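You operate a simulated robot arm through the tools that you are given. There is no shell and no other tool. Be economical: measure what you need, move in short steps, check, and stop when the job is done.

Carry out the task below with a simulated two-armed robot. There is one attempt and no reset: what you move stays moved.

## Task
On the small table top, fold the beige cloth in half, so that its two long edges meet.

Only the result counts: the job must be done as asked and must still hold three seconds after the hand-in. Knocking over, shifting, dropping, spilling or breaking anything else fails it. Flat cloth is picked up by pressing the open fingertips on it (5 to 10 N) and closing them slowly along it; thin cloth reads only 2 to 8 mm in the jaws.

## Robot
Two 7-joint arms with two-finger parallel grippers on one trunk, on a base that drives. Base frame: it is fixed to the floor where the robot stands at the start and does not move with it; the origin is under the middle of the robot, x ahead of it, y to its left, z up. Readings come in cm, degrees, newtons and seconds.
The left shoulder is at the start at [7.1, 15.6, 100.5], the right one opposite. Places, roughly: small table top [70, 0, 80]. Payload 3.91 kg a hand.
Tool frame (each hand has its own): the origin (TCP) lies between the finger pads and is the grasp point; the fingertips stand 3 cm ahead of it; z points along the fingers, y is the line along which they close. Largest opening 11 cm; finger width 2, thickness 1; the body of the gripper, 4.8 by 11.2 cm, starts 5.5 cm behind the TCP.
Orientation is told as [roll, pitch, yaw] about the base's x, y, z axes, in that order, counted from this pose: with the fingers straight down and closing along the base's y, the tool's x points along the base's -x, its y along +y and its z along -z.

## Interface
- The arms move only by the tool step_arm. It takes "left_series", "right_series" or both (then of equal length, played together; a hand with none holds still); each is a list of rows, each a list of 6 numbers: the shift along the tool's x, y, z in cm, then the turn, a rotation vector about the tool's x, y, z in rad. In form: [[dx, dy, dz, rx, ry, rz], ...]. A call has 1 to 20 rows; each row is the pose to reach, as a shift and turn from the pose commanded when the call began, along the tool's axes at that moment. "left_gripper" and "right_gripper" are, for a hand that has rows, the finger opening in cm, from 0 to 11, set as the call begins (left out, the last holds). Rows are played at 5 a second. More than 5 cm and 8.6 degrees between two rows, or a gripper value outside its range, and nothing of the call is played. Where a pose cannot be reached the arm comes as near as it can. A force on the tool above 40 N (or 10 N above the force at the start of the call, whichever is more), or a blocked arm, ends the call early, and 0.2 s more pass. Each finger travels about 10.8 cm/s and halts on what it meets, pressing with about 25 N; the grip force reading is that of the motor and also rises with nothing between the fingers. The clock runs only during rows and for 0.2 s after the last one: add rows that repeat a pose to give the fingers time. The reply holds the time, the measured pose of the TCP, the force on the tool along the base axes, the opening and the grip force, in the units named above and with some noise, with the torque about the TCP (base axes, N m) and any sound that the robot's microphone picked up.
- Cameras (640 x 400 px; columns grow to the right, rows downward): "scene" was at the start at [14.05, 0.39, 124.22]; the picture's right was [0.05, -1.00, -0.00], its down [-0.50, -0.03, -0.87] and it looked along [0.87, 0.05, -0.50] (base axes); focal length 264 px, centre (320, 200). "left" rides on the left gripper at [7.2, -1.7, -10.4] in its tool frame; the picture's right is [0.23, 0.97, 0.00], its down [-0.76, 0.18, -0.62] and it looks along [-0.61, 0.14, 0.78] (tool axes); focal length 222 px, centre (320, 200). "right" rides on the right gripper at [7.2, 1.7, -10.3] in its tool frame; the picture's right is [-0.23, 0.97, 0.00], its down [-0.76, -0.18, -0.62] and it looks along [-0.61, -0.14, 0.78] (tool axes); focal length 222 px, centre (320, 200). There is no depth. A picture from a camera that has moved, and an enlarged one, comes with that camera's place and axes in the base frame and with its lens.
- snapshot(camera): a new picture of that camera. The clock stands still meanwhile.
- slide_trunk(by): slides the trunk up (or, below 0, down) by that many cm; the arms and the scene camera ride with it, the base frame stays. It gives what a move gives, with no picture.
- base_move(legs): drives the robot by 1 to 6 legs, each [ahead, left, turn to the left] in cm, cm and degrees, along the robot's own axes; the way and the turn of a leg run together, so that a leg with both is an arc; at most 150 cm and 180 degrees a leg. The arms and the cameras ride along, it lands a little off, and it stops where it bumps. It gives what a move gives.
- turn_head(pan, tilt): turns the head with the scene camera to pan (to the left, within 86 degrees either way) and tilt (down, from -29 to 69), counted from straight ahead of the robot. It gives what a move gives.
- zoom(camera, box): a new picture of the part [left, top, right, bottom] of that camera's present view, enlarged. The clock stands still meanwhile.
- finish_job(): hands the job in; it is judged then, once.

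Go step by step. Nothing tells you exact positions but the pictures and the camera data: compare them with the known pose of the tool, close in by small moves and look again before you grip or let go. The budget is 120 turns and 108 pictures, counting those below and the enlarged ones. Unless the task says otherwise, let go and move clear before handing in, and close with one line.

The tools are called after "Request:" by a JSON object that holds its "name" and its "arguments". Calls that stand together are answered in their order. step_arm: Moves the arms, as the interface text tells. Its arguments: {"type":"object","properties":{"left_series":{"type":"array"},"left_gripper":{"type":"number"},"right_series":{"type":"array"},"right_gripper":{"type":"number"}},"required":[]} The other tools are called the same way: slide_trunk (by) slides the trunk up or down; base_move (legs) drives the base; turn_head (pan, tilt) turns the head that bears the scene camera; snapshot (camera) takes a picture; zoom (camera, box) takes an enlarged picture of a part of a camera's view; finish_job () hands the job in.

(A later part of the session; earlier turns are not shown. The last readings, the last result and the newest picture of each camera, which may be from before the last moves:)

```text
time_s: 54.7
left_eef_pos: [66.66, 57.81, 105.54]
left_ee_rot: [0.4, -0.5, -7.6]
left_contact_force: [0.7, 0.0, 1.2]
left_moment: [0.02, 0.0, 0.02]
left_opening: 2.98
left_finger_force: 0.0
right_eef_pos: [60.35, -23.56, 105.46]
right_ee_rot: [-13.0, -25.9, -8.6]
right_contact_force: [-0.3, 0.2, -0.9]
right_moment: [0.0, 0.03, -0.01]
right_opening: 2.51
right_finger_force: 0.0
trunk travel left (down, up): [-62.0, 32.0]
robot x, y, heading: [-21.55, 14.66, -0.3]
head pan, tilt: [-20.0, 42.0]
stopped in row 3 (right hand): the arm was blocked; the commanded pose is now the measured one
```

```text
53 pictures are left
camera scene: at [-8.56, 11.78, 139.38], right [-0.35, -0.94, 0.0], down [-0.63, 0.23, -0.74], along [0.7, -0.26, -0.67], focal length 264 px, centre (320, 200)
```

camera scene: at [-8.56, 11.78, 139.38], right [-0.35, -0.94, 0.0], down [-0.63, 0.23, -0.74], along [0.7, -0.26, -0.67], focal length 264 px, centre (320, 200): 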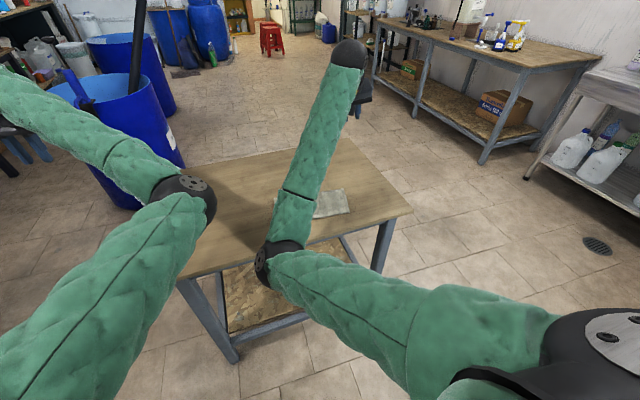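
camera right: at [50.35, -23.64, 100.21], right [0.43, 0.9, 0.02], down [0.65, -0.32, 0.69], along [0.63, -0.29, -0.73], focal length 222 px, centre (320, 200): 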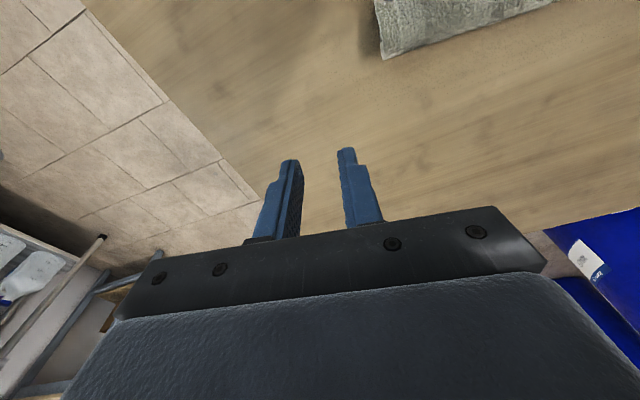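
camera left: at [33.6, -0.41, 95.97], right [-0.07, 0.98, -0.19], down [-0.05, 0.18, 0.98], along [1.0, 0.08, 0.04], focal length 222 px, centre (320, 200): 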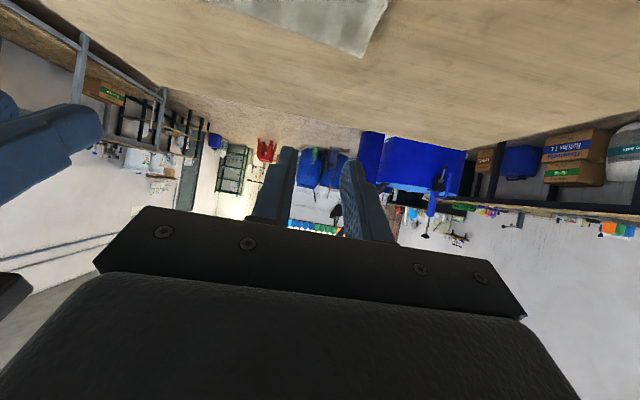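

Request:
{"name": "step_arm", "arguments": {"right_series": [[-0.5, -0.2, -1, 0.012, -0.116, 0.048], [-1, -0.5, -2, 0.024, -0.231, 0.097], [-1.5, -0.7, -3, 0.036, -0.347, 0.145], [-2, -0.9, -4, 0.048, -0.463, 0.193], [-2.5, -1.2, -5, 0.06, -0.579, 0.241], [-3, -1.4, -6, 0.073, -0.694, 0.29], [-3.5, -1.6, -7, 0.085, -0.81, 0.338], [-3.5, -1.6, -7, 0.085, -0.81, 0.338]]}}

Request:
{"name": "snapshot", "arguments": {"camera": "scene"}}

```text
time_s: 56.4
left_eef_pos: [66.59, 57.66, 105.33]
left_ee_rot: [0.5, -0.4, -7.7]
left_contact_force: [0.2, -1.0, -0.2]
left_moment: [-0.01, 0.0, -0.02]
left_opening: 2.98
left_finger_force: 0.1
right_eef_pos: [59.76, -26.39, 123.41]
right_ee_rot: [19.3, -81.2, -51.1]
right_contact_force: [0.5, 0.1, 0.2]
right_moment: [0.02, -0.02, -0.01]
right_opening: 2.51
right_finger_force: 0.0
trunk travel left (down, up): [-62.0, 32.0]
robot x, y, heading: [-21.64, 15.02, -0.2]
head pan, tilt: [-20.0, 42.0]
stopped in row 8 (right hand): the arm was blocked; the commanded pose is now the measured one
```

```text
52 pictures are left
camera scene: at [-8.53, 11.73, 139.37], right [-0.35, -0.94, 0.0], down [-0.63, 0.23, -0.74], along [0.7, -0.26, -0.67], focal length 264 px, centre (320, 200)
```

scene: 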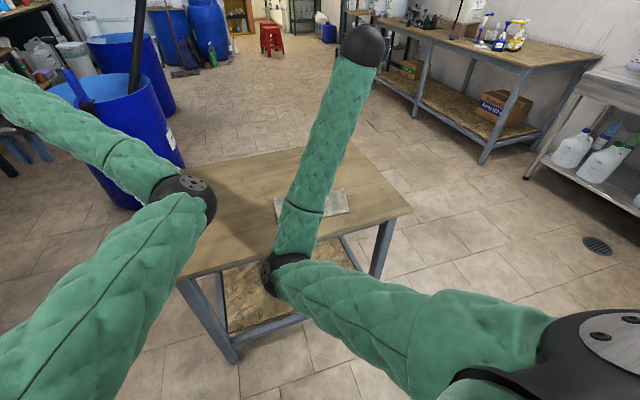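

Request:
{"name": "step_arm", "arguments": {"right_series": [[1.4, 2.6, -1.5, -0.13, 0, 0], [2.7, 5.2, -3, -0.26, 0, 0], [4.1, 7.8, -4.4, -0.39, 0, 0], [5.4, 10.4, -5.9, -0.52, 0, 0], [6.8, 13, -7.4, -0.65, 0, 0], [8.2, 15.6, -8.9, -0.78, 0, 0], [9.5, 18.2, -10.3, -0.91, 0, 0], [10.9, 20.8, -11.8, -1.04, 0, 0], [10.9, 20.8, -11.8, -1.04, 0, 0]]}}

Request:
{"name": "snapshot", "arguments": {"camera": "scene"}}

```text
time_s: 58.4
left_eef_pos: [66.61, 57.83, 105.36]
left_ee_rot: [0.5, -0.4, -7.6]
left_contact_force: [-0.3, 0.0, 0.2]
left_moment: [0.0, -0.02, 0.03]
left_opening: 3.01
left_finger_force: 0.0
right_eef_pos: [59.61, -0.87, 115.43]
right_ee_rot: [79.2, -81.2, -50.9]
right_contact_force: [-0.4, 0.3, 0.3]
right_moment: [-0.02, 0.01, -0.01]
right_opening: 2.49
right_finger_force: 0.0
trunk travel left (down, up): [-62.0, 32.0]
robot x, y, heading: [-20.97, 14.71, -0.1]
head pan, tilt: [-20.0, 42.0]
```

```text
51 pictures are left
camera scene: at [-8.55, 11.81, 139.38], right [-0.35, -0.94, 0.0], down [-0.63, 0.23, -0.74], along [0.7, -0.26, -0.67], focal length 264 px, centre (320, 200)
```

scene: 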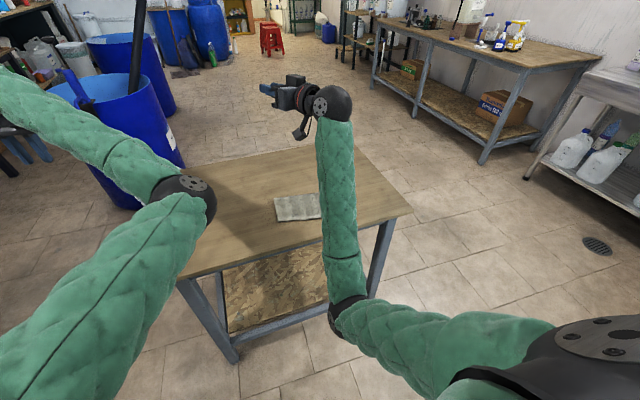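

That worked: the elbow is moving outward. Now I pitch the tool down to vertical around the wrist, keeping the hand turned left.

Request:
{"name": "step_arm", "arguments": {"right_series": [[2.6, 0, -0.17, 0, 0.13, 0], [5.1, 0, -0.67, 0, 0.26, 0], [7.6, 0, -1.5, 0, 0.39, 0], [9.9, 0, -2.6, 0, 0.52, 0], [12.1, 0, -4.1, 0, 0.65, 0], [14.1, 0, -5.8, 0, 0.78, 0], [15.8, 0, -7.7, 0, 0.91, 0], [17.2, 0, -9.9, 0, 1.04, 0], [18.4, 0, -12.2, 0, 1.17, 0], [19.3, 0, -14.7, 0, 1.3, 0], [19.8, 0, -17.2, 0, 1.43, 0], [19.8, 0, -17.2, 0, 1.43, 0]]}}

Request:
{"name": "snapshot", "arguments": {"camera": "scene"}}

```text
time_s: 61.0
left_eef_pos: [66.71, 57.7, 105.36]
left_ee_rot: [0.6, -0.4, -7.6]
left_contact_force: [-0.3, -0.5, -0.1]
left_moment: [0.04, 0.01, 0.03]
left_opening: 3.0
left_finger_force: 0.0
right_eef_pos: [42.66, -6.75, 96.12]
right_ee_rot: [8.8, -6.3, 27.1]
right_contact_force: [0.1, -0.3, -0.1]
right_moment: [0.04, -0.03, -0.01]
right_opening: 2.49
right_finger_force: 0.0
trunk travel left (down, up): [-62.0, 32.0]
robot x, y, heading: [-21.16, 14.41, -0.3]
head pan, tilt: [-20.0, 42.0]
```

```text
50 pictures are left
camera scene: at [-8.51, 11.76, 139.37], right [-0.35, -0.94, 0.0], down [-0.63, 0.23, -0.74], along [0.7, -0.26, -0.67], focal length 264 px, centre (320, 200)
```

scene: 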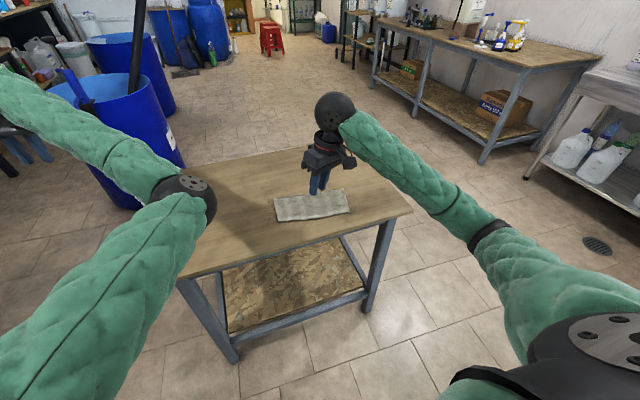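

The right arm is back in a good elbow-out posture with the tool nearly vertical. Next I straighten it over the right corner of the top edge, and zoom in on the cloth.

Request:
{"name": "zoom", "arguments": {"camera": "scene", "box": [250, 165, 370, 240]}}

Request:
{"name": "step_arm", "arguments": {"right_series": [[0.2, -1.8, 0.7, 0.03, 0.009, 0.109], [0.4, -3.6, 1.4, 0.061, 0.019, 0.218], [0.6, -5.5, 2.1, 0.092, 0.028, 0.327], [0.8, -7.3, 2.8, 0.122, 0.037, 0.436], [1.0, -9.1, 3.5, 0.153, 0.047, 0.545], [1.25, -10.9, 4.3, 0.183, 0.056, 0.654], [1.25, -10.9, 4.3, 0.183, 0.056, 0.654]]}}

Request:
{"name": "snapshot", "arguments": {"camera": "right"}}

```text
5.33 times, centred on (310, 202) of scene
camera zoom: at [-8.51, 11.76, 139.37], right [-0.35, -0.94, 0.0], down [-0.63, 0.23, -0.74], along [0.7, -0.26, -0.67], focal length 1406 px, centre (373, 187)
```

zoom: 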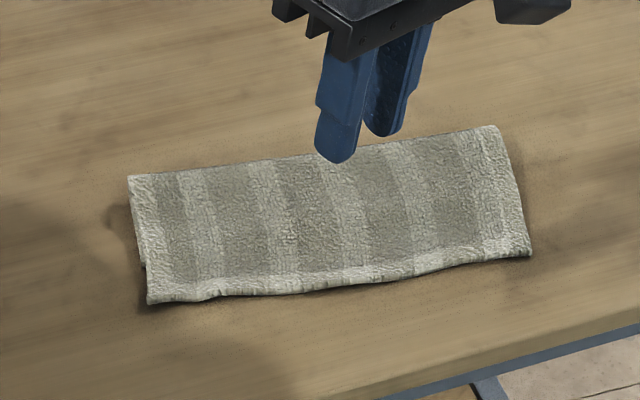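

```text
time_s: 62.6
left_eef_pos: [66.58, 57.88, 105.34]
left_ee_rot: [0.5, -0.4, -7.6]
left_contact_force: [-0.4, 0.6, -0.3]
left_moment: [-0.03, 0.02, 0.02]
left_opening: 3.0
left_finger_force: 0.1
right_eef_pos: [46.69, -16.08, 90.03]
right_ee_rot: [-0.1, 0.0, -10.1]
right_contact_force: [-0.2, 0.2, -0.4]
right_moment: [0.01, 0.02, 0.01]
right_opening: 2.51
right_finger_force: 0.0
trunk travel left (down, up): [-62.0, 32.0]
robot x, y, heading: [-21.41, 14.78, -0.3]
head pan, tilt: [-20.0, 42.0]
```

```text
48 pictures are left
camera right: at [39.77, -13.09, 100.4], right [0.39, 0.92, 0.0], down [0.72, -0.31, 0.62], along [0.57, -0.25, -0.78], focal length 222 px, centre (320, 200)
```

right: 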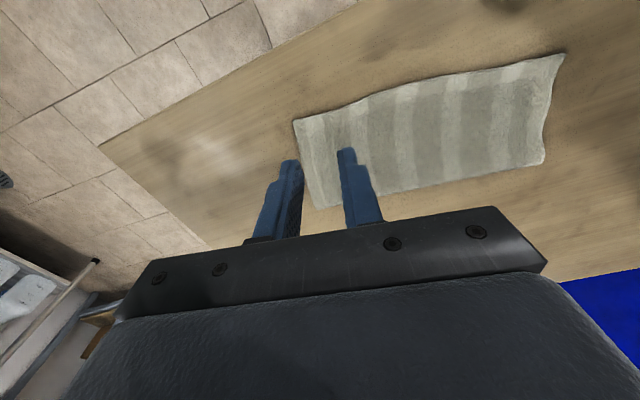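

From two cameras, the right top corner is at (45.8,-18.8) and the left one at (50,4.1), overshooting by about 4.3 and 2.9 cm. Descending on the right overhang.

Request:
{"name": "step_arm", "arguments": {"right_series": [[-0.2, 0, 3, 0, 0, 0], [-0.3, 0, 6, 0, 0, 0], [-0.3, 0, 7.6, 0, 0, 0], [-0.3, 0, 8.0, 0, 0, 0], [-0.3, 0, 8.2, 0, 0, 0], [-0.3, 0, 8.2, 0, 0, 0]]}}

Request:
{"name": "step_arm", "arguments": {"right_series": [[0, 0, 0.15, 0, 0, 0], [0, 0, 0.3, 0, 0, 0], [0, 0, 0.3, 0, 0, 0]]}}

Request:
{"name": "zoom", "arguments": {"camera": "right", "box": [220, 90, 420, 215]}}

```text
time_s: 64.0
left_eef_pos: [66.71, 57.79, 105.48]
left_ee_rot: [0.4, -0.4, -7.6]
left_contact_force: [0.2, 0.7, -0.9]
left_moment: [0.03, -0.01, 0.02]
left_opening: 2.99
left_finger_force: 0.0
right_eef_pos: [47.0, -16.16, 81.97]
right_ee_rot: [0.0, 0.0, -10.0]
right_contact_force: [-0.4, 0.6, -0.4]
right_moment: [0.01, -0.01, -0.03]
right_opening: 2.49
right_finger_force: 0.1
trunk travel left (down, up): [-62.0, 32.0]
robot x, y, heading: [-21.8, 14.31, -0.3]
head pan, tilt: [-20.0, 42.0]
```

```text
time_s: 64.8
left_eef_pos: [66.56, 57.73, 105.48]
left_ee_rot: [0.4, -0.4, -7.7]
left_contact_force: [0.6, 0.6, -0.2]
left_moment: [-0.01, -0.03, -0.02]
left_opening: 3.0
left_finger_force: 0.1
right_eef_pos: [47.07, -16.1, 81.65]
right_ee_rot: [0.1, -0.1, -9.9]
right_contact_force: [0.3, 0.0, -0.2]
right_moment: [0.0, 0.06, 0.02]
right_opening: 2.48
right_finger_force: 0.0
trunk travel left (down, up): [-62.0, 32.0]
robot x, y, heading: [-21.42, 14.79, -0.2]
head pan, tilt: [-20.0, 42.0]
```

```text
3.20 times, centred on (320, 152) of right
camera zoom: at [40.06, -13.13, 91.95], right [0.39, 0.92, 0.0], down [0.72, -0.31, 0.62], along [0.57, -0.24, -0.78], focal length 711 px, centre (320, 352)
```

zoom: 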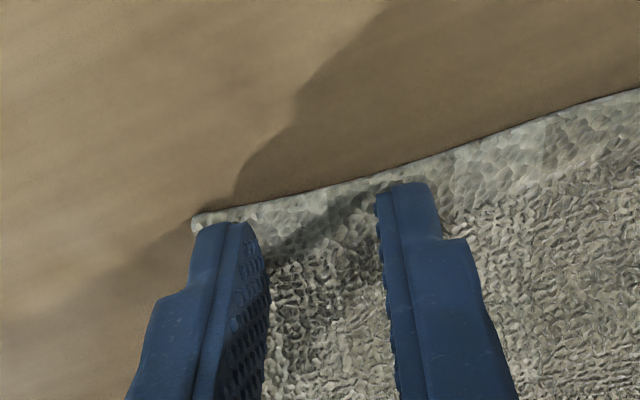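

Request:
{"name": "step_arm", "arguments": {"right_series": [[0, 0.5, 0, 0, 0, 0], [0, 0.5, 0.15, 0, 0, 0], [0, 0.5, 0.3, 0, 0, 0], [0, 0.5, 0.3, 0, 0, 0]]}}

Request:
{"name": "step_arm", "arguments": {"right_series": [[0, 0, 0.07, 0, 0, 0], [0, 0, 0.12, 0, 0, 0], [0, 0, 0.12, 0, 0, 0]]}}

```text
time_s: 65.8
left_eef_pos: [66.46, 57.76, 105.51]
left_ee_rot: [0.6, -0.4, -7.6]
left_contact_force: [-0.5, -0.5, 0.5]
left_moment: [-0.04, -0.05, -0.02]
left_opening: 3.01
left_finger_force: 0.0
right_eef_pos: [47.04, -15.59, 81.32]
right_ee_rot: [0.1, -0.1, -10.0]
right_contact_force: [0.2, -1.1, 2.8]
right_moment: [-0.04, 0.01, -0.02]
right_opening: 2.48
right_finger_force: 0.0
trunk travel left (down, up): [-62.0, 32.0]
robot x, y, heading: [-21.56, 14.52, -0.3]
head pan, tilt: [-20.0, 42.0]
```

```text
time_s: 66.6
left_eef_pos: [66.51, 57.6, 105.35]
left_ee_rot: [0.5, -0.4, -7.6]
left_contact_force: [0.2, -0.3, 0.4]
left_moment: [0.0, 0.01, -0.01]
left_opening: 2.99
left_finger_force: 0.0
right_eef_pos: [46.98, -15.62, 81.28]
right_ee_rot: [0.1, -0.1, -10.0]
right_contact_force: [-0.9, 1.0, 12.7]
right_moment: [-0.03, 0.0, -0.01]
right_opening: 2.52
right_finger_force: 0.1
trunk travel left (down, up): [-62.0, 32.0]
robot x, y, heading: [-21.24, 14.84, -0.0]
head pan, tilt: [-20.0, 42.0]
```

Contact made. I ease up slightly and close in stages.

Request:
{"name": "step_arm", "arguments": {"right_series": [[0, 0, -0.06, 0, 0, 0], [0, 0, -0.06, 0, 0, 0]], "right_gripper": 2.1}}

Request:
{"name": "step_arm", "arguments": {"right_series": [[0, 0, 0, 0, 0, 0], [0, 0, 0, 0, 0, 0]], "right_gripper": 1.7}}

Request:
{"name": "step_arm", "arguments": {"right_series": [[0, 0, 0, 0, 0, 0], [0, 0, 0, 0, 0, 0]], "right_gripper": 1.3}}

Request:
{"name": "step_arm", "arguments": {"right_series": [[0, 0, 0, 0, 0, 0], [0, 0, 0, 0, 0, 0]], "right_gripper": 0.9}}

Request:
{"name": "step_arm", "arguments": {"right_series": [[0, 0, 0, 0, 0, 0], [0, 0, 0, 0, 0, 0]], "right_gripper": 0.5}}

Request:
{"name": "step_arm", "arguments": {"right_series": [[0, 0, 0, 0, 0, 0], [0, 0, 0, 0, 0, 0], [0, 0, 0, 0, 0, 0]], "right_gripper": 0}}

Request:
{"name": "zoom", "arguments": {"camera": "right", "box": [220, 90, 420, 215]}}

```text
time_s: 67.2
left_eef_pos: [66.6, 57.73, 105.42]
left_ee_rot: [0.5, -0.5, -7.6]
left_contact_force: [0.8, -0.5, -0.6]
left_moment: [-0.01, 0.03, 0.02]
left_opening: 3.01
left_finger_force: 0.1
right_eef_pos: [47.08, -15.65, 81.39]
right_ee_rot: [0.1, -0.1, -10.0]
right_contact_force: [1.0, 0.0, 10.4]
right_moment: [-0.01, -0.04, -0.02]
right_opening: 1.96
right_finger_force: 0.1
trunk travel left (down, up): [-62.0, 32.0]
robot x, y, heading: [-21.55, 14.71, -0.6]
head pan, tilt: [-20.0, 42.0]
```

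```text
time_s: 67.8
left_eef_pos: [66.68, 57.76, 105.49]
left_ee_rot: [0.6, -0.5, -7.7]
left_contact_force: [-0.2, -0.6, 1.0]
left_moment: [-0.02, 0.03, 0.02]
left_opening: 2.98
left_finger_force: 0.1
right_eef_pos: [47.06, -15.5, 81.3]
right_ee_rot: [0.0, -0.1, -10.0]
right_contact_force: [1.1, -0.6, 10.2]
right_moment: [0.01, 0.0, -0.03]
right_opening: 1.58
right_finger_force: 0.2
trunk travel left (down, up): [-62.0, 32.0]
robot x, y, heading: [-21.33, 14.6, -0.2]
head pan, tilt: [-20.0, 42.0]
```

```text
time_s: 68.4
left_eef_pos: [66.64, 57.72, 105.55]
left_ee_rot: [0.5, -0.5, -7.5]
left_contact_force: [0.4, 0.1, -0.1]
left_moment: [0.02, -0.01, -0.02]
left_opening: 2.99
left_finger_force: 0.1
right_eef_pos: [47.09, -15.58, 81.35]
right_ee_rot: [0.0, -0.1, -10.0]
right_contact_force: [0.3, -0.5, 8.3]
right_moment: [-0.03, -0.06, 0.02]
right_opening: 1.18
right_finger_force: 0.0
trunk travel left (down, up): [-62.0, 32.0]
robot x, y, heading: [-21.66, 14.41, -0.2]
head pan, tilt: [-20.0, 42.0]
```

```text
time_s: 69.0
left_eef_pos: [66.61, 57.77, 105.41]
left_ee_rot: [0.5, -0.4, -7.6]
left_contact_force: [-0.2, 0.6, -0.4]
left_moment: [0.02, 0.0, -0.04]
left_opening: 3.0
left_finger_force: 0.2
right_eef_pos: [47.01, -15.58, 81.34]
right_ee_rot: [0.0, -0.1, -10.0]
right_contact_force: [0.9, 0.2, 9.8]
right_moment: [0.01, 0.0, -0.04]
right_opening: 0.8
right_finger_force: 0.1
trunk travel left (down, up): [-62.0, 32.0]
robot x, y, heading: [-21.32, 15.09, -0.3]
head pan, tilt: [-20.0, 42.0]
```

```text
time_s: 69.6
left_eef_pos: [66.55, 57.61, 105.46]
left_ee_rot: [0.5, -0.5, -7.5]
left_contact_force: [0.2, -0.3, 0.1]
left_moment: [0.03, 0.01, -0.02]
left_opening: 3.0
left_finger_force: 0.1
right_eef_pos: [46.98, -15.68, 81.36]
right_ee_rot: [0.0, -0.2, -10.0]
right_contact_force: [0.0, 0.0, 9.3]
right_moment: [-0.03, -0.04, 0.0]
right_opening: 0.58
right_finger_force: 0.4
trunk travel left (down, up): [-62.0, 32.0]
robot x, y, heading: [-21.6, 15.07, -0.3]
head pan, tilt: [-20.0, 42.0]
```

```text
time_s: 70.4
left_eef_pos: [66.57, 57.68, 105.35]
left_ee_rot: [0.5, -0.5, -7.5]
left_contact_force: [-0.4, -0.1, 0.2]
left_moment: [0.0, -0.03, 0.0]
left_opening: 3.0
left_finger_force: 0.1
right_eef_pos: [47.05, -15.64, 81.32]
right_ee_rot: [0.0, -0.1, -10.0]
right_contact_force: [-0.5, 0.0, 9.5]
right_moment: [-0.03, -0.01, 0.02]
right_opening: 0.38
right_finger_force: 25.1
trunk travel left (down, up): [-62.0, 32.0]
robot x, y, heading: [-21.82, 14.98, -0.3]
head pan, tilt: [-20.0, 42.0]
```

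```text
3.20 times, centred on (320, 152) of right
camera zoom: at [40.13, -12.64, 91.62], right [0.39, 0.92, 0.0], down [0.72, -0.31, 0.62], along [0.57, -0.24, -0.78], focal length 711 px, centre (320, 352)
```

zoom: 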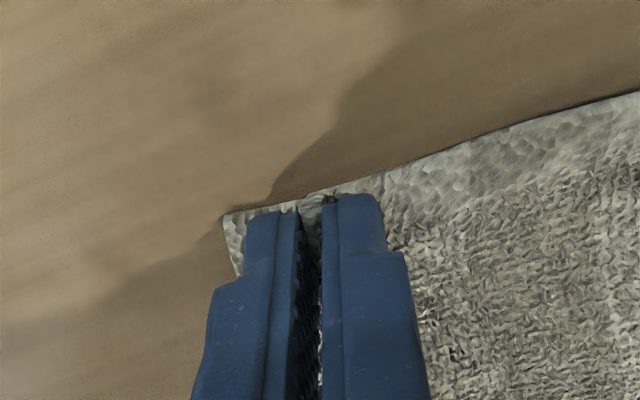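

The right corner is gripped. I lift it, carry it 4.4 cm forward onto the bottom corner and set it down, without releasing yet.

Request:
{"name": "step_arm", "arguments": {"right_series": [[0, 0, -1.2, 0, 0, 0], [-0.3, 0, -2.4, 0, 0, 0], [-1.4, 0.1, -3, 0, 0, -0.02], [-2.6, 0.15, -3, 0, 0, -0.04], [-3.8, 0.2, -2.6, 0, 0, -0.06], [-4.4, 0.27, -1.8, 0, 0, -0.08], [-4.4, 0.27, -1.0, 0, 0, -0.08], [-4.4, 0.27, -1.0, 0, 0, -0.08]]}}

Request:
{"name": "snapshot", "arguments": {"camera": "right"}}

Request:
{"name": "zoom", "arguments": {"camera": "scene", "box": [250, 155, 370, 230]}}

```text
time_s: 72.2
left_eef_pos: [66.52, 57.64, 105.49]
left_ee_rot: [0.5, -0.3, -7.6]
left_contact_force: [0.4, -0.7, -0.7]
left_moment: [0.01, 0.0, 0.0]
left_opening: 2.99
left_finger_force: 0.0
right_eef_pos: [51.47, -16.13, 82.31]
right_ee_rot: [0.0, 0.0, -5.4]
right_contact_force: [-0.3, 0.4, 0.8]
right_moment: [0.03, 0.0, -0.05]
right_opening: 0.35
right_finger_force: 25.0
trunk travel left (down, up): [-62.0, 32.0]
robot x, y, heading: [-21.34, 14.79, -0.2]
head pan, tilt: [-20.0, 42.0]
```

```text
45 pictures are left
camera right: at [44.37, -13.67, 92.59], right [0.32, 0.95, 0.0], down [0.74, -0.25, 0.62], along [0.59, -0.2, -0.78], focal length 222 px, centre (320, 200)
```

right: 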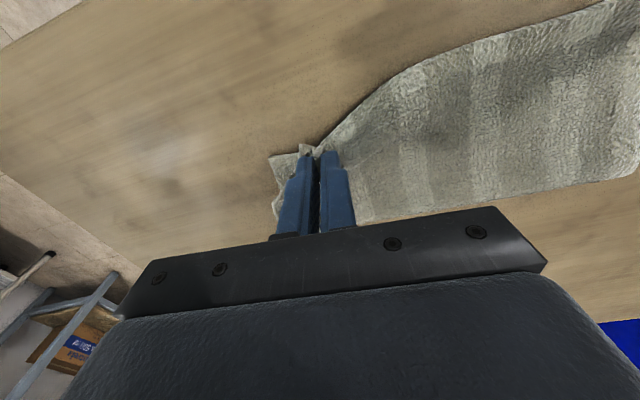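

```text
5.33 times, centred on (310, 192) of scene
camera zoom: at [-8.55, 11.75, 139.38], right [-0.35, -0.94, 0.0], down [-0.63, 0.23, -0.74], along [0.7, -0.26, -0.67], focal length 1406 px, centre (373, 240)
```

zoom: 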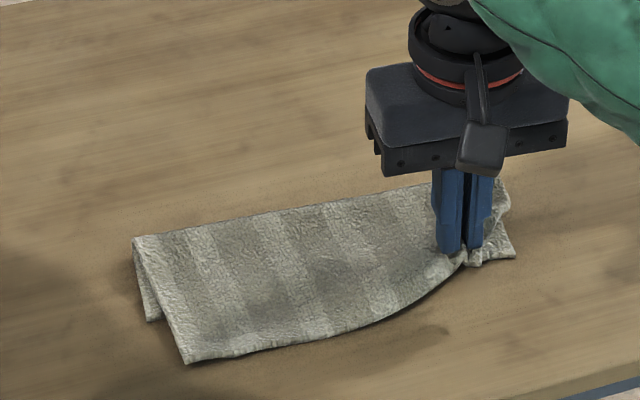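

The right corner is close to its place. I lower slightly, release and lift straight up.

Request:
{"name": "step_arm", "arguments": {"right_series": [[0, 0, 0.3, 0, 0, 0], [0, 0, 0.5, 0, 0, 0], [0, 0, 0.5, 0, 0, 0]]}}

Request:
{"name": "step_arm", "arguments": {"right_series": [[0, 0, 0, 0, 0, 0], [0, 0, 0, 0, 0, 0], [0, 0, 0, 0, 0, 0]], "right_gripper": 2.2}}

Request:
{"name": "step_arm", "arguments": {"right_series": [[0, 0, -2, 0, 0, 0], [0, 0, -5, 0, 0, 0], [0, 0, -9, 0, 0, 0], [0, 0, -9, 0, 0, 0]]}}

Request:
{"name": "zoom", "arguments": {"camera": "scene", "box": [250, 155, 370, 230]}}

Request:
{"name": "snapshot", "arguments": {"camera": "right"}}

```text
time_s: 73.0
left_eef_pos: [66.57, 57.73, 105.49]
left_ee_rot: [0.5, -0.5, -7.6]
left_contact_force: [-0.1, -0.1, -0.3]
left_moment: [-0.01, -0.01, -0.02]
left_opening: 3.01
left_finger_force: 0.1
right_eef_pos: [51.42, -16.1, 81.81]
right_ee_rot: [0.0, -0.2, -5.6]
right_contact_force: [0.3, 0.7, 6.4]
right_moment: [0.03, -0.12, -0.06]
right_opening: 0.35
right_finger_force: 25.4
trunk travel left (down, up): [-62.0, 32.0]
robot x, y, heading: [-21.45, 14.69, -0.6]
head pan, tilt: [-20.0, 42.0]
```

```text
time_s: 73.8
left_eef_pos: [66.53, 57.73, 105.5]
left_ee_rot: [0.6, -0.6, -7.6]
left_contact_force: [0.7, 1.0, -0.2]
left_moment: [-0.02, 0.0, -0.01]
left_opening: 3.03
left_finger_force: 0.0
right_eef_pos: [51.43, -15.96, 81.81]
right_ee_rot: [0.0, -0.1, -5.4]
right_contact_force: [-0.5, -1.1, 6.2]
right_moment: [0.02, -0.09, -0.05]
right_opening: 2.02
right_finger_force: 0.1
trunk travel left (down, up): [-62.0, 32.0]
robot x, y, heading: [-21.51, 14.87, -0.1]
head pan, tilt: [-20.0, 42.0]
```

```text
time_s: 74.8
left_eef_pos: [66.66, 57.6, 105.44]
left_ee_rot: [0.6, -0.3, -7.6]
left_contact_force: [-0.3, -0.1, 0.8]
left_moment: [0.0, 0.0, -0.02]
left_opening: 3.04
left_finger_force: 0.0
right_eef_pos: [51.6, -16.13, 90.79]
right_ee_rot: [0.1, 0.1, -5.5]
right_contact_force: [0.6, -0.3, -0.2]
right_moment: [0.01, 0.02, 0.03]
right_opening: 2.22
right_finger_force: 0.0
trunk travel left (down, up): [-62.0, 32.0]
robot x, y, heading: [-21.35, 14.91, -0.3]
head pan, tilt: [-20.0, 42.0]
```

```text
5.33 times, centred on (310, 192) of scene
camera zoom: at [-8.5, 11.72, 139.37], right [-0.35, -0.94, 0.0], down [-0.63, 0.23, -0.74], along [0.7, -0.26, -0.67], focal length 1406 px, centre (373, 240)
```

zoom: 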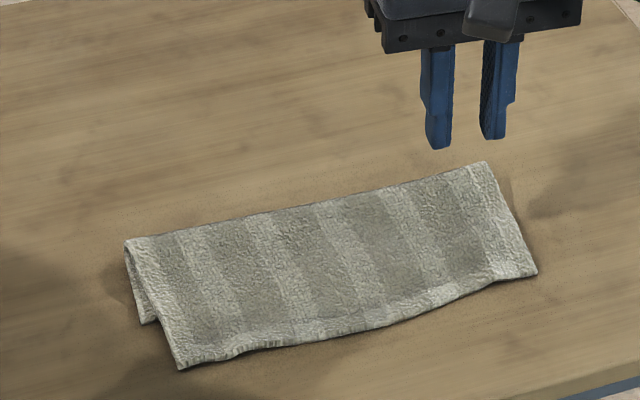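

```text
42 pictures are left
camera right: at [44.37, -13.7, 101.07], right [0.32, 0.95, 0.0], down [0.74, -0.25, 0.62], along [0.59, -0.2, -0.78], focal length 222 px, centre (320, 200)
```

right: 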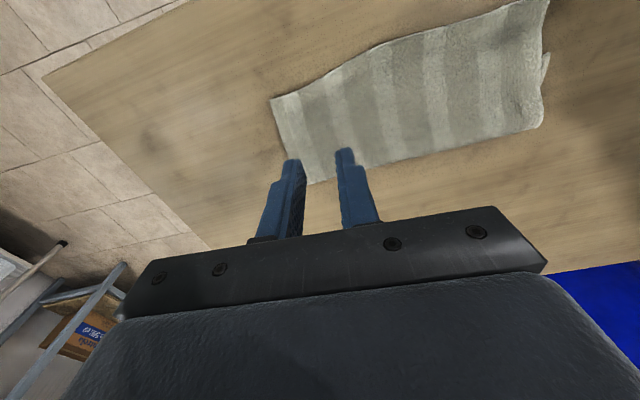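

The right corner sprang back a little (now ~2 cm short), and the left top corner overshoots by about 4.6 cm. Next I regrasp the left corner with the same hand.

Request:
{"name": "step_arm", "arguments": {"right_series": [[1, 3.9, 0, 0, 0, -0.024], [2, 7.8, 0, 0, 0, -0.048], [3, 11.6, 0, 0, 0, -0.072], [4, 15.5, 0, 0, 0, -0.096], [4, 15.5, 3, 0, 0, -0.096], [4, 15.5, 6, 0, 0, -0.096], [4, 15.5, 6, 0, 0, -0.096]], "right_gripper": 2.5}}

Request:
{"name": "snapshot", "arguments": {"camera": "right"}}

```text
time_s: 76.4
left_eef_pos: [66.57, 57.69, 105.36]
left_ee_rot: [0.4, -0.5, -7.5]
left_contact_force: [-0.1, 0.7, -0.1]
left_moment: [0.02, -0.02, -0.01]
left_opening: 3.0
left_finger_force: 0.0
right_eef_pos: [48.84, -0.42, 84.9]
right_ee_rot: [0.1, 0.0, 0.2]
right_contact_force: [0.9, -0.6, 0.2]
right_moment: [0.0, 0.0, 0.0]
right_opening: 2.49
right_finger_force: 0.0
trunk travel left (down, up): [-62.0, 32.0]
robot x, y, heading: [-21.37, 14.98, -0.4]
head pan, tilt: [-20.0, 42.0]
```

```text
41 pictures are left
camera right: at [41.6, 1.32, 95.15], right [0.23, 0.97, 0.0], down [0.76, -0.18, 0.62], along [0.61, -0.14, -0.78], focal length 222 px, centre (320, 200)
```

right: 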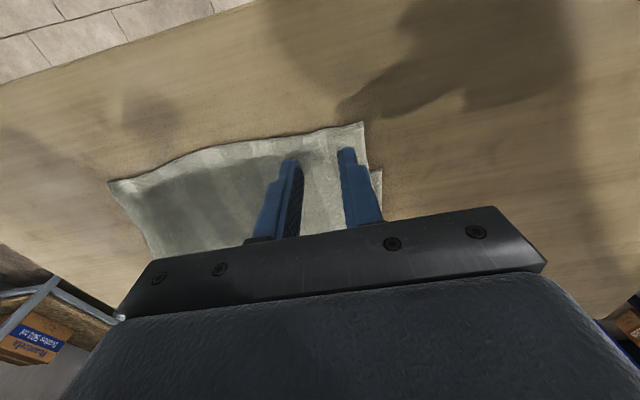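

Request:
{"name": "step_arm", "arguments": {"right_series": [[0, 0, 1.5, 0, 0, 0], [0, 0, 2.8, 0, 0, 0], [0, 0, 3.3, 0, 0, 0], [0, 0, 3.3, 0, 0, 0]]}}

Request:
{"name": "step_arm", "arguments": {"right_series": [[0, 0, 0.12, 0, 0, 0], [0, 0, 0.2, 0, 0, 0], [0, 0, 0.2, 0, 0, 0]]}}

Request:
{"name": "zoom", "arguments": {"camera": "right", "box": [220, 90, 420, 215]}}

```text
time_s: 77.4
left_eef_pos: [66.62, 57.72, 105.46]
left_ee_rot: [0.5, -0.4, -7.7]
left_contact_force: [0.0, 0.9, -0.3]
left_moment: [0.05, -0.04, 0.05]
left_opening: 3.01
left_finger_force: 0.1
right_eef_pos: [48.94, -0.44, 81.41]
right_ee_rot: [0.0, -0.1, 0.1]
right_contact_force: [0.4, -0.1, 1.6]
right_moment: [0.0, -0.02, -0.02]
right_opening: 2.48
right_finger_force: 0.1
trunk travel left (down, up): [-62.0, 32.0]
robot x, y, heading: [-21.59, 14.73, -0.2]
head pan, tilt: [-20.0, 42.0]
```

```text
time_s: 78.2
left_eef_pos: [66.72, 57.69, 105.48]
left_ee_rot: [0.5, -0.4, -7.6]
left_contact_force: [0.0, 0.5, 0.7]
left_moment: [-0.01, 0.01, -0.03]
left_opening: 2.96
left_finger_force: 0.1
right_eef_pos: [48.9, -0.32, 81.3]
right_ee_rot: [0.0, -0.1, 0.1]
right_contact_force: [-0.9, -0.7, 4.6]
right_moment: [0.03, -0.01, -0.01]
right_opening: 2.47
right_finger_force: 0.0
trunk travel left (down, up): [-62.0, 32.0]
robot x, y, heading: [-21.5, 15.04, -0.2]
head pan, tilt: [-20.0, 42.0]
```

```text
3.20 times, centred on (320, 152) of right
camera zoom: at [41.63, 1.39, 91.67], right [0.23, 0.97, 0.0], down [0.76, -0.18, 0.62], along [0.61, -0.14, -0.78], focal length 711 px, centre (320, 352)
```

zoom: 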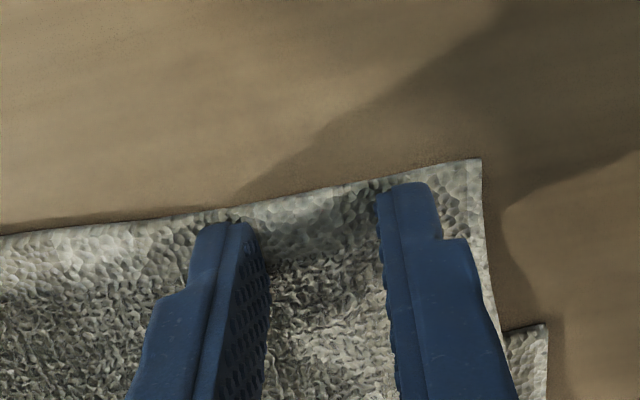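

Good placement on the left corner. Closing in stages.

Request:
{"name": "step_arm", "arguments": {"right_series": [[0, 0, 0.05, 0, 0, 0], [0, 0, 0.05, 0, 0, 0]], "right_gripper": 2.0}}

Request:
{"name": "step_arm", "arguments": {"right_series": [[0, 0, 0, 0, 0, 0], [0, 0, 0, 0, 0, 0]], "right_gripper": 1.5}}

Request:
{"name": "step_arm", "arguments": {"right_series": [[0, 0, 0, 0, 0, 0], [0, 0, 0, 0, 0, 0]], "right_gripper": 1.0}}

Request:
{"name": "step_arm", "arguments": {"right_series": [[0, 0, 0, 0, 0, 0], [0, 0, 0, 0, 0, 0]], "right_gripper": 0.6}}

Request:
{"name": "step_arm", "arguments": {"right_series": [[0, 0, 0, 0, 0, 0], [0, 0, 0, 0, 0, 0], [0, 0, 0, 0, 0, 0]], "right_gripper": 0}}

```text
time_s: 78.8
left_eef_pos: [66.56, 57.65, 105.42]
left_ee_rot: [0.6, -0.5, -7.5]
left_contact_force: [0.0, -0.3, 0.8]
left_moment: [0.01, -0.05, 0.0]
left_opening: 3.01
left_finger_force: 0.0
right_eef_pos: [48.93, -0.28, 81.3]
right_ee_rot: [0.1, -0.1, 0.0]
right_contact_force: [1.7, -0.7, 8.2]
right_moment: [-0.05, -0.01, -0.02]
right_opening: 1.93
right_finger_force: 0.1
trunk travel left (down, up): [-62.0, 32.0]
robot x, y, heading: [-21.59, 14.4, -0.4]
head pan, tilt: [-20.0, 42.0]
```

```text
time_s: 79.4
left_eef_pos: [66.65, 57.71, 105.49]
left_ee_rot: [0.5, -0.4, -7.6]
left_contact_force: [-0.1, 0.0, 0.0]
left_moment: [-0.01, -0.02, 0.01]
left_opening: 3.02
left_finger_force: 0.0
right_eef_pos: [48.87, -0.32, 81.27]
right_ee_rot: [0.0, -0.1, 0.0]
right_contact_force: [-0.5, -1.0, 10.1]
right_moment: [0.01, -0.02, 0.0]
right_opening: 1.39
right_finger_force: 0.1
trunk travel left (down, up): [-62.0, 32.0]
robot x, y, heading: [-21.22, 14.7, -0.1]
head pan, tilt: [-20.0, 42.0]
```

```text
time_s: 80.0
left_eef_pos: [66.62, 57.65, 105.46]
left_ee_rot: [0.6, -0.6, -7.7]
left_contact_force: [0.1, 0.3, -0.5]
left_moment: [0.01, -0.01, 0.0]
left_opening: 3.02
left_finger_force: 0.0
right_eef_pos: [48.96, -0.26, 81.33]
right_ee_rot: [0.0, -0.1, 0.1]
right_contact_force: [0.5, -0.4, 10.9]
right_moment: [0.02, -0.01, 0.01]
right_opening: 0.92
right_finger_force: 0.1
trunk travel left (down, up): [-62.0, 32.0]
robot x, y, heading: [-21.39, 14.87, -0.6]
head pan, tilt: [-20.0, 42.0]
```

```text
time_s: 80.6
left_eef_pos: [66.56, 57.81, 105.5]
left_ee_rot: [0.5, -0.6, -7.6]
left_contact_force: [-0.5, -0.5, 0.4]
left_moment: [-0.01, 0.0, -0.01]
left_opening: 3.02
left_finger_force: 0.1
right_eef_pos: [48.9, -0.2, 81.21]
right_ee_rot: [0.0, -0.1, 0.0]
right_contact_force: [0.5, -0.4, 11.5]
right_moment: [0.02, -0.04, -0.01]
right_opening: 0.58
right_finger_force: 0.1
trunk travel left (down, up): [-62.0, 32.0]
robot x, y, heading: [-21.38, 14.72, -0.4]
head pan, tilt: [-20.0, 42.0]
```

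```text
time_s: 81.4
left_eef_pos: [66.56, 57.74, 105.36]
left_ee_rot: [0.6, -0.5, -7.6]
left_contact_force: [0.1, 0.6, 0.3]
left_moment: [-0.01, 0.01, -0.01]
left_opening: 2.99
left_finger_force: 0.1
right_eef_pos: [48.98, -0.27, 81.32]
right_ee_rot: [0.0, 0.0, 0.1]
right_contact_force: [0.8, 0.5, 11.9]
right_moment: [-0.01, -0.01, -0.01]
right_opening: 0.2
right_finger_force: 25.1
trunk travel left (down, up): [-62.0, 32.0]
robot x, y, heading: [-21.28, 14.74, -0.2]
head pan, tilt: [-20.0, 42.0]
```

Request:
{"name": "step_arm", "arguments": {"right_series": [[0, 0, -1.2, 0, 0, 0], [-0.3, 0, -2.4, 0, 0, 0], [-1.6, 0.3, -3.2, 0, 0, 0], [-3, 0.5, -3.4, 0, 0, 0.02], [-4.4, 0.8, -3, 0, 0, 0.04], [-5.8, 1, -2.2, 0, 0, 0.06], [-5.8, 1, -1.1, 0, 0, 0.06], [-5.8, 1, -0.6, 0, 0, 0.06], [-5.8, 1, -0.6, 0, 0, 0.06]]}}

Request:
{"name": "zoom", "arguments": {"camera": "scene", "box": [250, 155, 370, 230]}}

Request:
{"name": "snapshot", "arguments": {"camera": "right"}}

```text
time_s: 83.4
left_eef_pos: [66.69, 57.69, 105.49]
left_ee_rot: [0.5, -0.3, -7.6]
left_contact_force: [0.5, 0.9, 0.1]
left_moment: [-0.01, 0.01, -0.02]
left_opening: 3.0
left_finger_force: 0.0
right_eef_pos: [54.73, 0.74, 81.85]
right_ee_rot: [0.2, -0.2, -3.4]
right_contact_force: [0.4, -1.4, 4.8]
right_moment: [-0.13, -0.04, -0.01]
right_opening: 0.18
right_finger_force: 25.2
trunk travel left (down, up): [-62.0, 32.0]
robot x, y, heading: [-21.4, 15.01, -0.3]
head pan, tilt: [-20.0, 42.0]
```

```text
5.33 times, centred on (310, 192) of scene
camera zoom: at [-8.57, 11.74, 139.39], right [-0.35, -0.94, 0.0], down [-0.63, 0.23, -0.74], along [0.7, -0.26, -0.67], focal length 1406 px, centre (373, 240)
```

zoom: 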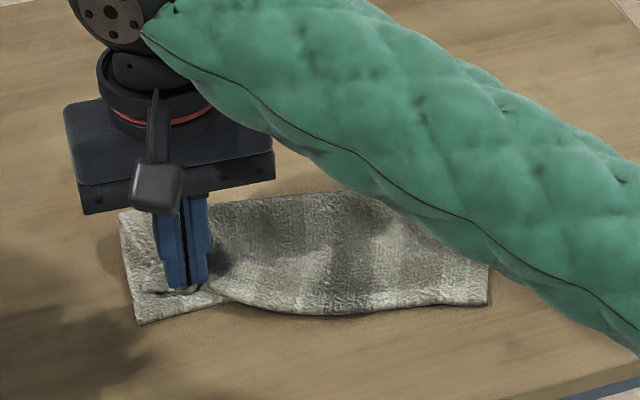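

```text
38 pictures are left
camera right: at [47.58, 2.94, 92.23], right [0.28, 0.96, 0.0], down [0.75, -0.22, 0.62], along [0.6, -0.18, -0.78], focal length 222 px, centre (320, 200)
```

right: 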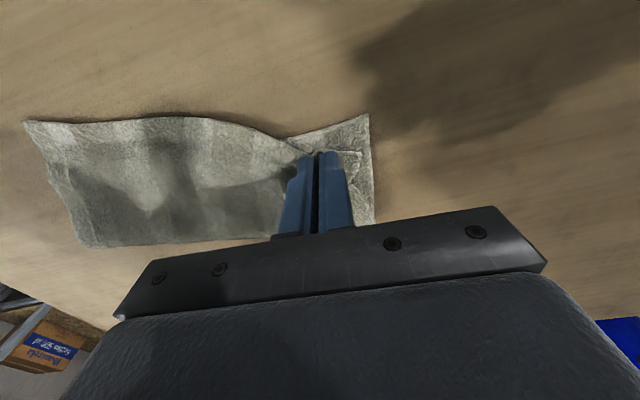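

The left corner is laid just past the bottom edge, but the middle and right of the top edge still overhang. I release and re-look.

Request:
{"name": "step_arm", "arguments": {"right_series": [[0, 0, 0, 0, 0, 0], [0, 0, 0, 0, 0, 0], [0, 0, 0, 0, 0, 0]], "right_gripper": 2.2}}

Request:
{"name": "step_arm", "arguments": {"right_series": [[0, 0, -3, 0, 0, 0], [0, 0, -7, 0, 0, 0], [0, -4, -11, 0, 0, 0], [0, -8, -13, 0, 0, 0], [0, -8, -13, 0, 0, 0]]}}

Request:
{"name": "snapshot", "arguments": {"camera": "right"}}

Request:
{"name": "zoom", "arguments": {"camera": "scene", "box": [250, 155, 370, 230]}}

```text
time_s: 84.2
left_eef_pos: [66.67, 57.69, 105.43]
left_ee_rot: [0.5, -0.4, -7.5]
left_contact_force: [-0.5, -0.3, 0.7]
left_moment: [-0.05, -0.02, 0.0]
left_opening: 3.01
left_finger_force: 0.0
right_eef_pos: [54.76, 0.82, 81.84]
right_ee_rot: [-0.1, -0.1, -3.4]
right_contact_force: [0.1, 0.3, 1.8]
right_moment: [0.02, 0.0, 0.03]
right_opening: 2.14
right_finger_force: 0.0
trunk travel left (down, up): [-62.0, 32.0]
robot x, y, heading: [-21.28, 14.94, -0.3]
head pan, tilt: [-20.0, 42.0]
```

```text
refused: row 3 steps farther than a row can; nothing moved
```

```text
37 pictures are left
camera right: at [47.57, 2.96, 92.2], right [0.28, 0.96, 0.0], down [0.75, -0.22, 0.62], along [0.6, -0.18, -0.78], focal length 222 px, centre (320, 200)
```

right: 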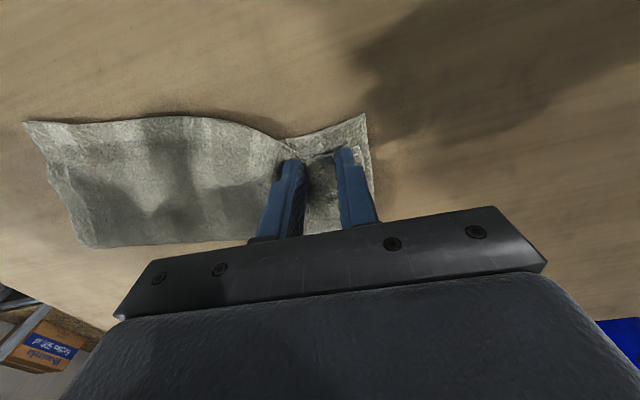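

```text
5.33 times, centred on (310, 192) of scene
camera zoom: at [-8.55, 11.75, 139.38], right [-0.35, -0.94, 0.0], down [-0.63, 0.23, -0.74], along [0.7, -0.26, -0.67], focal length 1406 px, centre (373, 240)
```

zoom: 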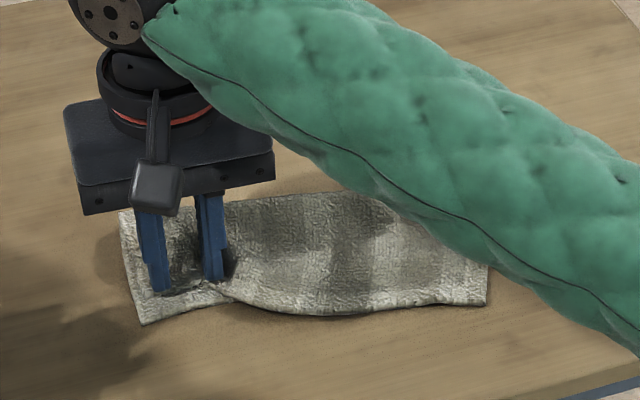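

Request:
{"name": "step_arm", "arguments": {"right_series": [[0, 0, -3, 0, 0, 0], [0, 0, -7, 0, 0, 0], [0, -2, -10, 0, 0, 0], [0, -6, -11, 0, 0, 0], [0, -10.5, -12, 0, 0, 0], [0, -15, -12, 0, 0, 0], [0, -20, -12, 0, 0, 0], [0, -24.5, -12, 0, 0, 0], [0, -24.5, -12, 0, 0, 0]]}}

Request:
{"name": "snapshot", "arguments": {"camera": "scene"}}

Request:
{"name": "zoom", "arguments": {"camera": "scene", "box": [250, 155, 370, 230]}}

```text
time_s: 86.2
left_eef_pos: [66.68, 57.87, 105.36]
left_ee_rot: [0.5, -0.5, -7.6]
left_contact_force: [0.1, 0.4, -0.2]
left_moment: [0.0, 0.0, 0.01]
left_opening: 3.01
left_finger_force: 0.0
right_eef_pos: [53.44, -23.9, 93.98]
right_ee_rot: [0.0, 0.0, -3.4]
right_contact_force: [1.3, 0.2, 1.1]
right_moment: [-0.03, 0.0, 0.04]
right_opening: 2.21
right_finger_force: 0.0
trunk travel left (down, up): [-62.0, 32.0]
robot x, y, heading: [-21.38, 14.92, -0.5]
head pan, tilt: [-20.0, 42.0]
```

```text
35 pictures are left
camera scene: at [-8.5, 11.8, 139.37], right [-0.35, -0.94, 0.0], down [-0.63, 0.23, -0.74], along [0.7, -0.26, -0.67], focal length 264 px, centre (320, 200)
```

scene: 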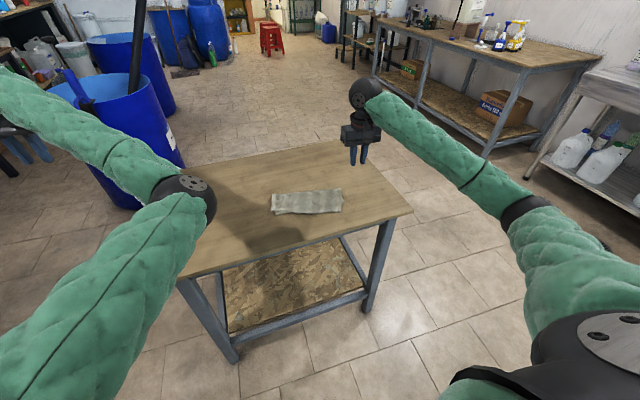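

```text
5.33 times, centred on (310, 192) of scene
camera zoom: at [-8.5, 11.8, 139.37], right [-0.35, -0.94, 0.0], down [-0.63, 0.23, -0.74], along [0.7, -0.26, -0.67], focal length 1406 px, centre (373, 240)
```

zoom: 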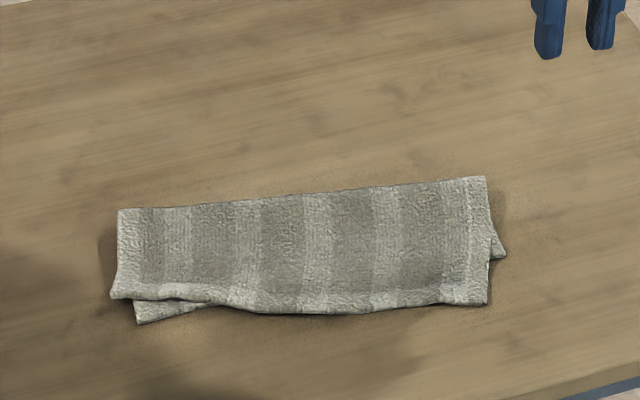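

Now all four corners are visible: bottom D(53,4.3) and C(50.7,-19.3), top-left (55.5,5.2) and top-right (46.9,-16.3). The top edge is rotated, so I regrasp its right corner to move it by about (+4.5,-3.2), then adjust the left.

Request:
{"name": "step_arm", "arguments": {"right_series": [[1.3, 2.4, 0, 0, 0, 0.072], [2.7, 4.9, 0, 0, 0, 0.145], [4, 7.3, 0, 0, 0, 0.217], [5.4, 9.8, 1, 0, 0, 0.29], [5.4, 9.8, 5, 0, 0, 0.29], [5.4, 9.8, 9, 0, 0, 0.29], [5.4, 9.8, 9, 0, 0, 0.29]], "right_gripper": 2.5}}

Request:
{"name": "snapshot", "arguments": {"camera": "right"}}

```text
time_s: 87.8
left_eef_pos: [66.59, 57.81, 105.5]
left_ee_rot: [0.4, -0.4, -7.5]
left_contact_force: [0.5, -0.8, 0.2]
left_moment: [0.02, -0.01, 0.0]
left_opening: 2.98
left_finger_force: 0.0
right_eef_pos: [48.4, -13.79, 84.88]
right_ee_rot: [0.0, -0.1, -20.0]
right_contact_force: [0.4, 0.7, 0.2]
right_moment: [-0.01, 0.01, 0.01]
right_opening: 2.48
right_finger_force: 0.0
trunk travel left (down, up): [-62.0, 32.0]
robot x, y, heading: [-21.53, 15.02, -0.1]
head pan, tilt: [-20.0, 42.0]
```

```text
33 pictures are left
camera right: at [42.12, -9.61, 95.21], right [0.55, 0.84, 0.0], down [0.65, -0.43, 0.62], along [0.52, -0.34, -0.78], focal length 222 px, centre (320, 200)
```

right: 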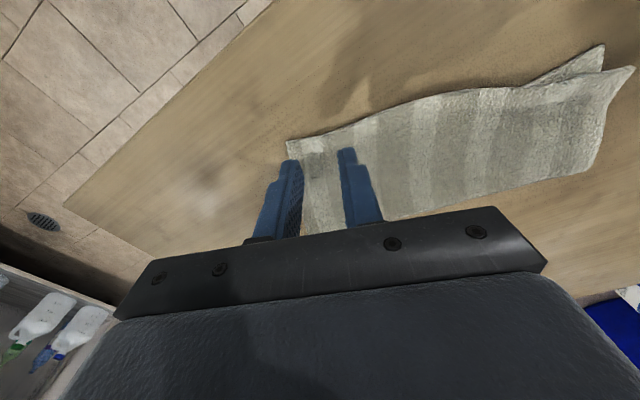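

Request:
{"name": "step_arm", "arguments": {"right_series": [[-0.2, 0.3, 1.5, 0, 0, 0], [-0.3, 0.4, 2.8, 0, 0, 0], [-0.3, 0.4, 3.4, 0, 0, 0], [-0.3, 0.4, 3.6, 0, 0, 0], [-0.3, 0.4, 3.6, 0, 0, 0]]}}

Request:
{"name": "zoom", "arguments": {"camera": "right", "box": [220, 90, 420, 215]}}

```text
time_s: 89.0
left_eef_pos: [66.62, 57.72, 105.58]
left_ee_rot: [0.5, -0.5, -7.6]
left_contact_force: [1.3, -0.4, 0.5]
left_moment: [0.0, 0.03, -0.01]
left_opening: 2.99
left_finger_force: 0.1
right_eef_pos: [48.97, -13.35, 81.39]
right_ee_rot: [0.1, -0.1, -20.0]
right_contact_force: [0.8, -3.1, 9.0]
right_moment: [-0.12, -0.03, -0.03]
right_opening: 2.5
right_finger_force: 0.2
trunk travel left (down, up): [-62.0, 32.0]
robot x, y, heading: [-21.09, 14.53, -0.0]
head pan, tilt: [-20.0, 42.0]
```

```text
3.20 times, centred on (320, 152) of right
camera zoom: at [42.62, -9.24, 91.65], right [0.55, 0.84, 0.0], down [0.65, -0.43, 0.62], along [0.52, -0.34, -0.78], focal length 711 px, centre (320, 352)
```

zoom: 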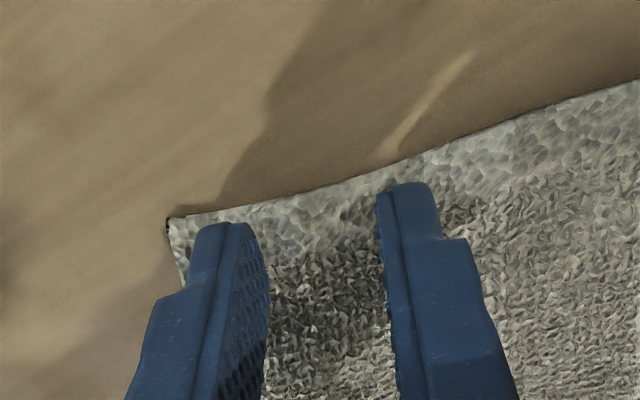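

Request:
{"name": "step_arm", "arguments": {"right_series": [[0, 0, 0, 0, 0, 0], [0, 0, 0, 0, 0, 0]], "right_gripper": 2.0}}

Request:
{"name": "step_arm", "arguments": {"right_series": [[0, 0, 0, 0, 0, 0], [0, 0, 0, 0, 0, 0]], "right_gripper": 1.5}}

Request:
{"name": "step_arm", "arguments": {"right_series": [[0, 0, 0, 0, 0, 0], [0, 0, 0, 0, 0, 0]], "right_gripper": 1.0}}

Request:
{"name": "step_arm", "arguments": {"right_series": [[0, 0, 0, 0, 0, 0], [0, 0, 0, 0, 0, 0]], "right_gripper": 0.6}}

Request:
{"name": "step_arm", "arguments": {"right_series": [[0, 0, 0, 0, 0, 0], [0, 0, 0, 0, 0, 0], [0, 0, 0, 0, 0, 0]], "right_gripper": 0}}

```text
time_s: 89.6
left_eef_pos: [66.57, 57.72, 105.53]
left_ee_rot: [0.5, -0.5, -7.6]
left_contact_force: [-0.5, -0.2, 1.3]
left_moment: [0.01, 0.01, -0.02]
left_opening: 2.98
left_finger_force: 0.0
right_eef_pos: [49.01, -13.32, 81.29]
right_ee_rot: [0.1, -0.1, -20.1]
right_contact_force: [1.4, 0.1, 10.6]
right_moment: [-0.06, -0.01, -0.02]
right_opening: 1.93
right_finger_force: 0.0
trunk travel left (down, up): [-62.0, 32.0]
robot x, y, heading: [-21.33, 14.62, -0.2]
head pan, tilt: [-20.0, 42.0]
```

```text
time_s: 90.2
left_eef_pos: [66.57, 57.78, 105.4]
left_ee_rot: [0.5, -0.5, -7.6]
left_contact_force: [0.5, -0.6, -0.4]
left_moment: [-0.05, 0.01, 0.01]
left_opening: 2.97
left_finger_force: 0.1
right_eef_pos: [48.83, -13.38, 81.3]
right_ee_rot: [0.1, -0.1, -20.0]
right_contact_force: [0.9, 1.6, 12.5]
right_moment: [-0.06, -0.03, -0.03]
right_opening: 1.39
right_finger_force: 0.1
trunk travel left (down, up): [-62.0, 32.0]
robot x, y, heading: [-21.54, 15.06, -0.4]
head pan, tilt: [-20.0, 42.0]
```

```text
time_s: 90.8
left_eef_pos: [66.55, 57.83, 105.48]
left_ee_rot: [0.5, -0.5, -7.6]
left_contact_force: [0.0, -0.3, -0.8]
left_moment: [-0.01, -0.02, 0.02]
left_opening: 3.01
left_finger_force: 0.1
right_eef_pos: [48.93, -13.25, 81.39]
right_ee_rot: [0.0, -0.2, -20.1]
right_contact_force: [0.1, 0.6, 12.9]
right_moment: [-0.07, -0.01, 0.01]
right_opening: 0.88
right_finger_force: 0.0
trunk travel left (down, up): [-62.0, 32.0]
robot x, y, heading: [-21.41, 14.9, -0.1]
head pan, tilt: [-20.0, 42.0]
```

```text
time_s: 91.4
left_eef_pos: [66.47, 57.63, 105.4]
left_ee_rot: [0.5, -0.5, -7.5]
left_contact_force: [0.0, 0.1, 1.0]
left_moment: [0.0, 0.0, -0.05]
left_opening: 3.0
left_finger_force: 0.1
right_eef_pos: [48.97, -13.26, 81.32]
right_ee_rot: [0.1, -0.1, -20.0]
right_contact_force: [1.1, -0.6, 12.5]
right_moment: [-0.04, -0.05, -0.04]
right_opening: 0.62
right_finger_force: 0.1
trunk travel left (down, up): [-62.0, 32.0]
robot x, y, heading: [-21.12, 14.79, -0.6]
head pan, tilt: [-20.0, 42.0]
```

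```text
time_s: 92.2
left_eef_pos: [66.6, 57.77, 105.6]
left_ee_rot: [0.5, -0.5, -7.6]
left_contact_force: [-0.5, 0.3, 1.0]
left_moment: [-0.04, 0.01, -0.02]
left_opening: 3.02
left_finger_force: 0.0
right_eef_pos: [48.88, -13.38, 81.32]
right_ee_rot: [0.2, -0.1, -20.0]
right_contact_force: [-0.9, -1.7, 12.4]
right_moment: [-0.05, 0.01, -0.02]
right_opening: 0.39
right_finger_force: 25.1
trunk travel left (down, up): [-62.0, 32.0]
robot x, y, heading: [-21.25, 14.43, -0.3]
head pan, tilt: [-20.0, 42.0]
```

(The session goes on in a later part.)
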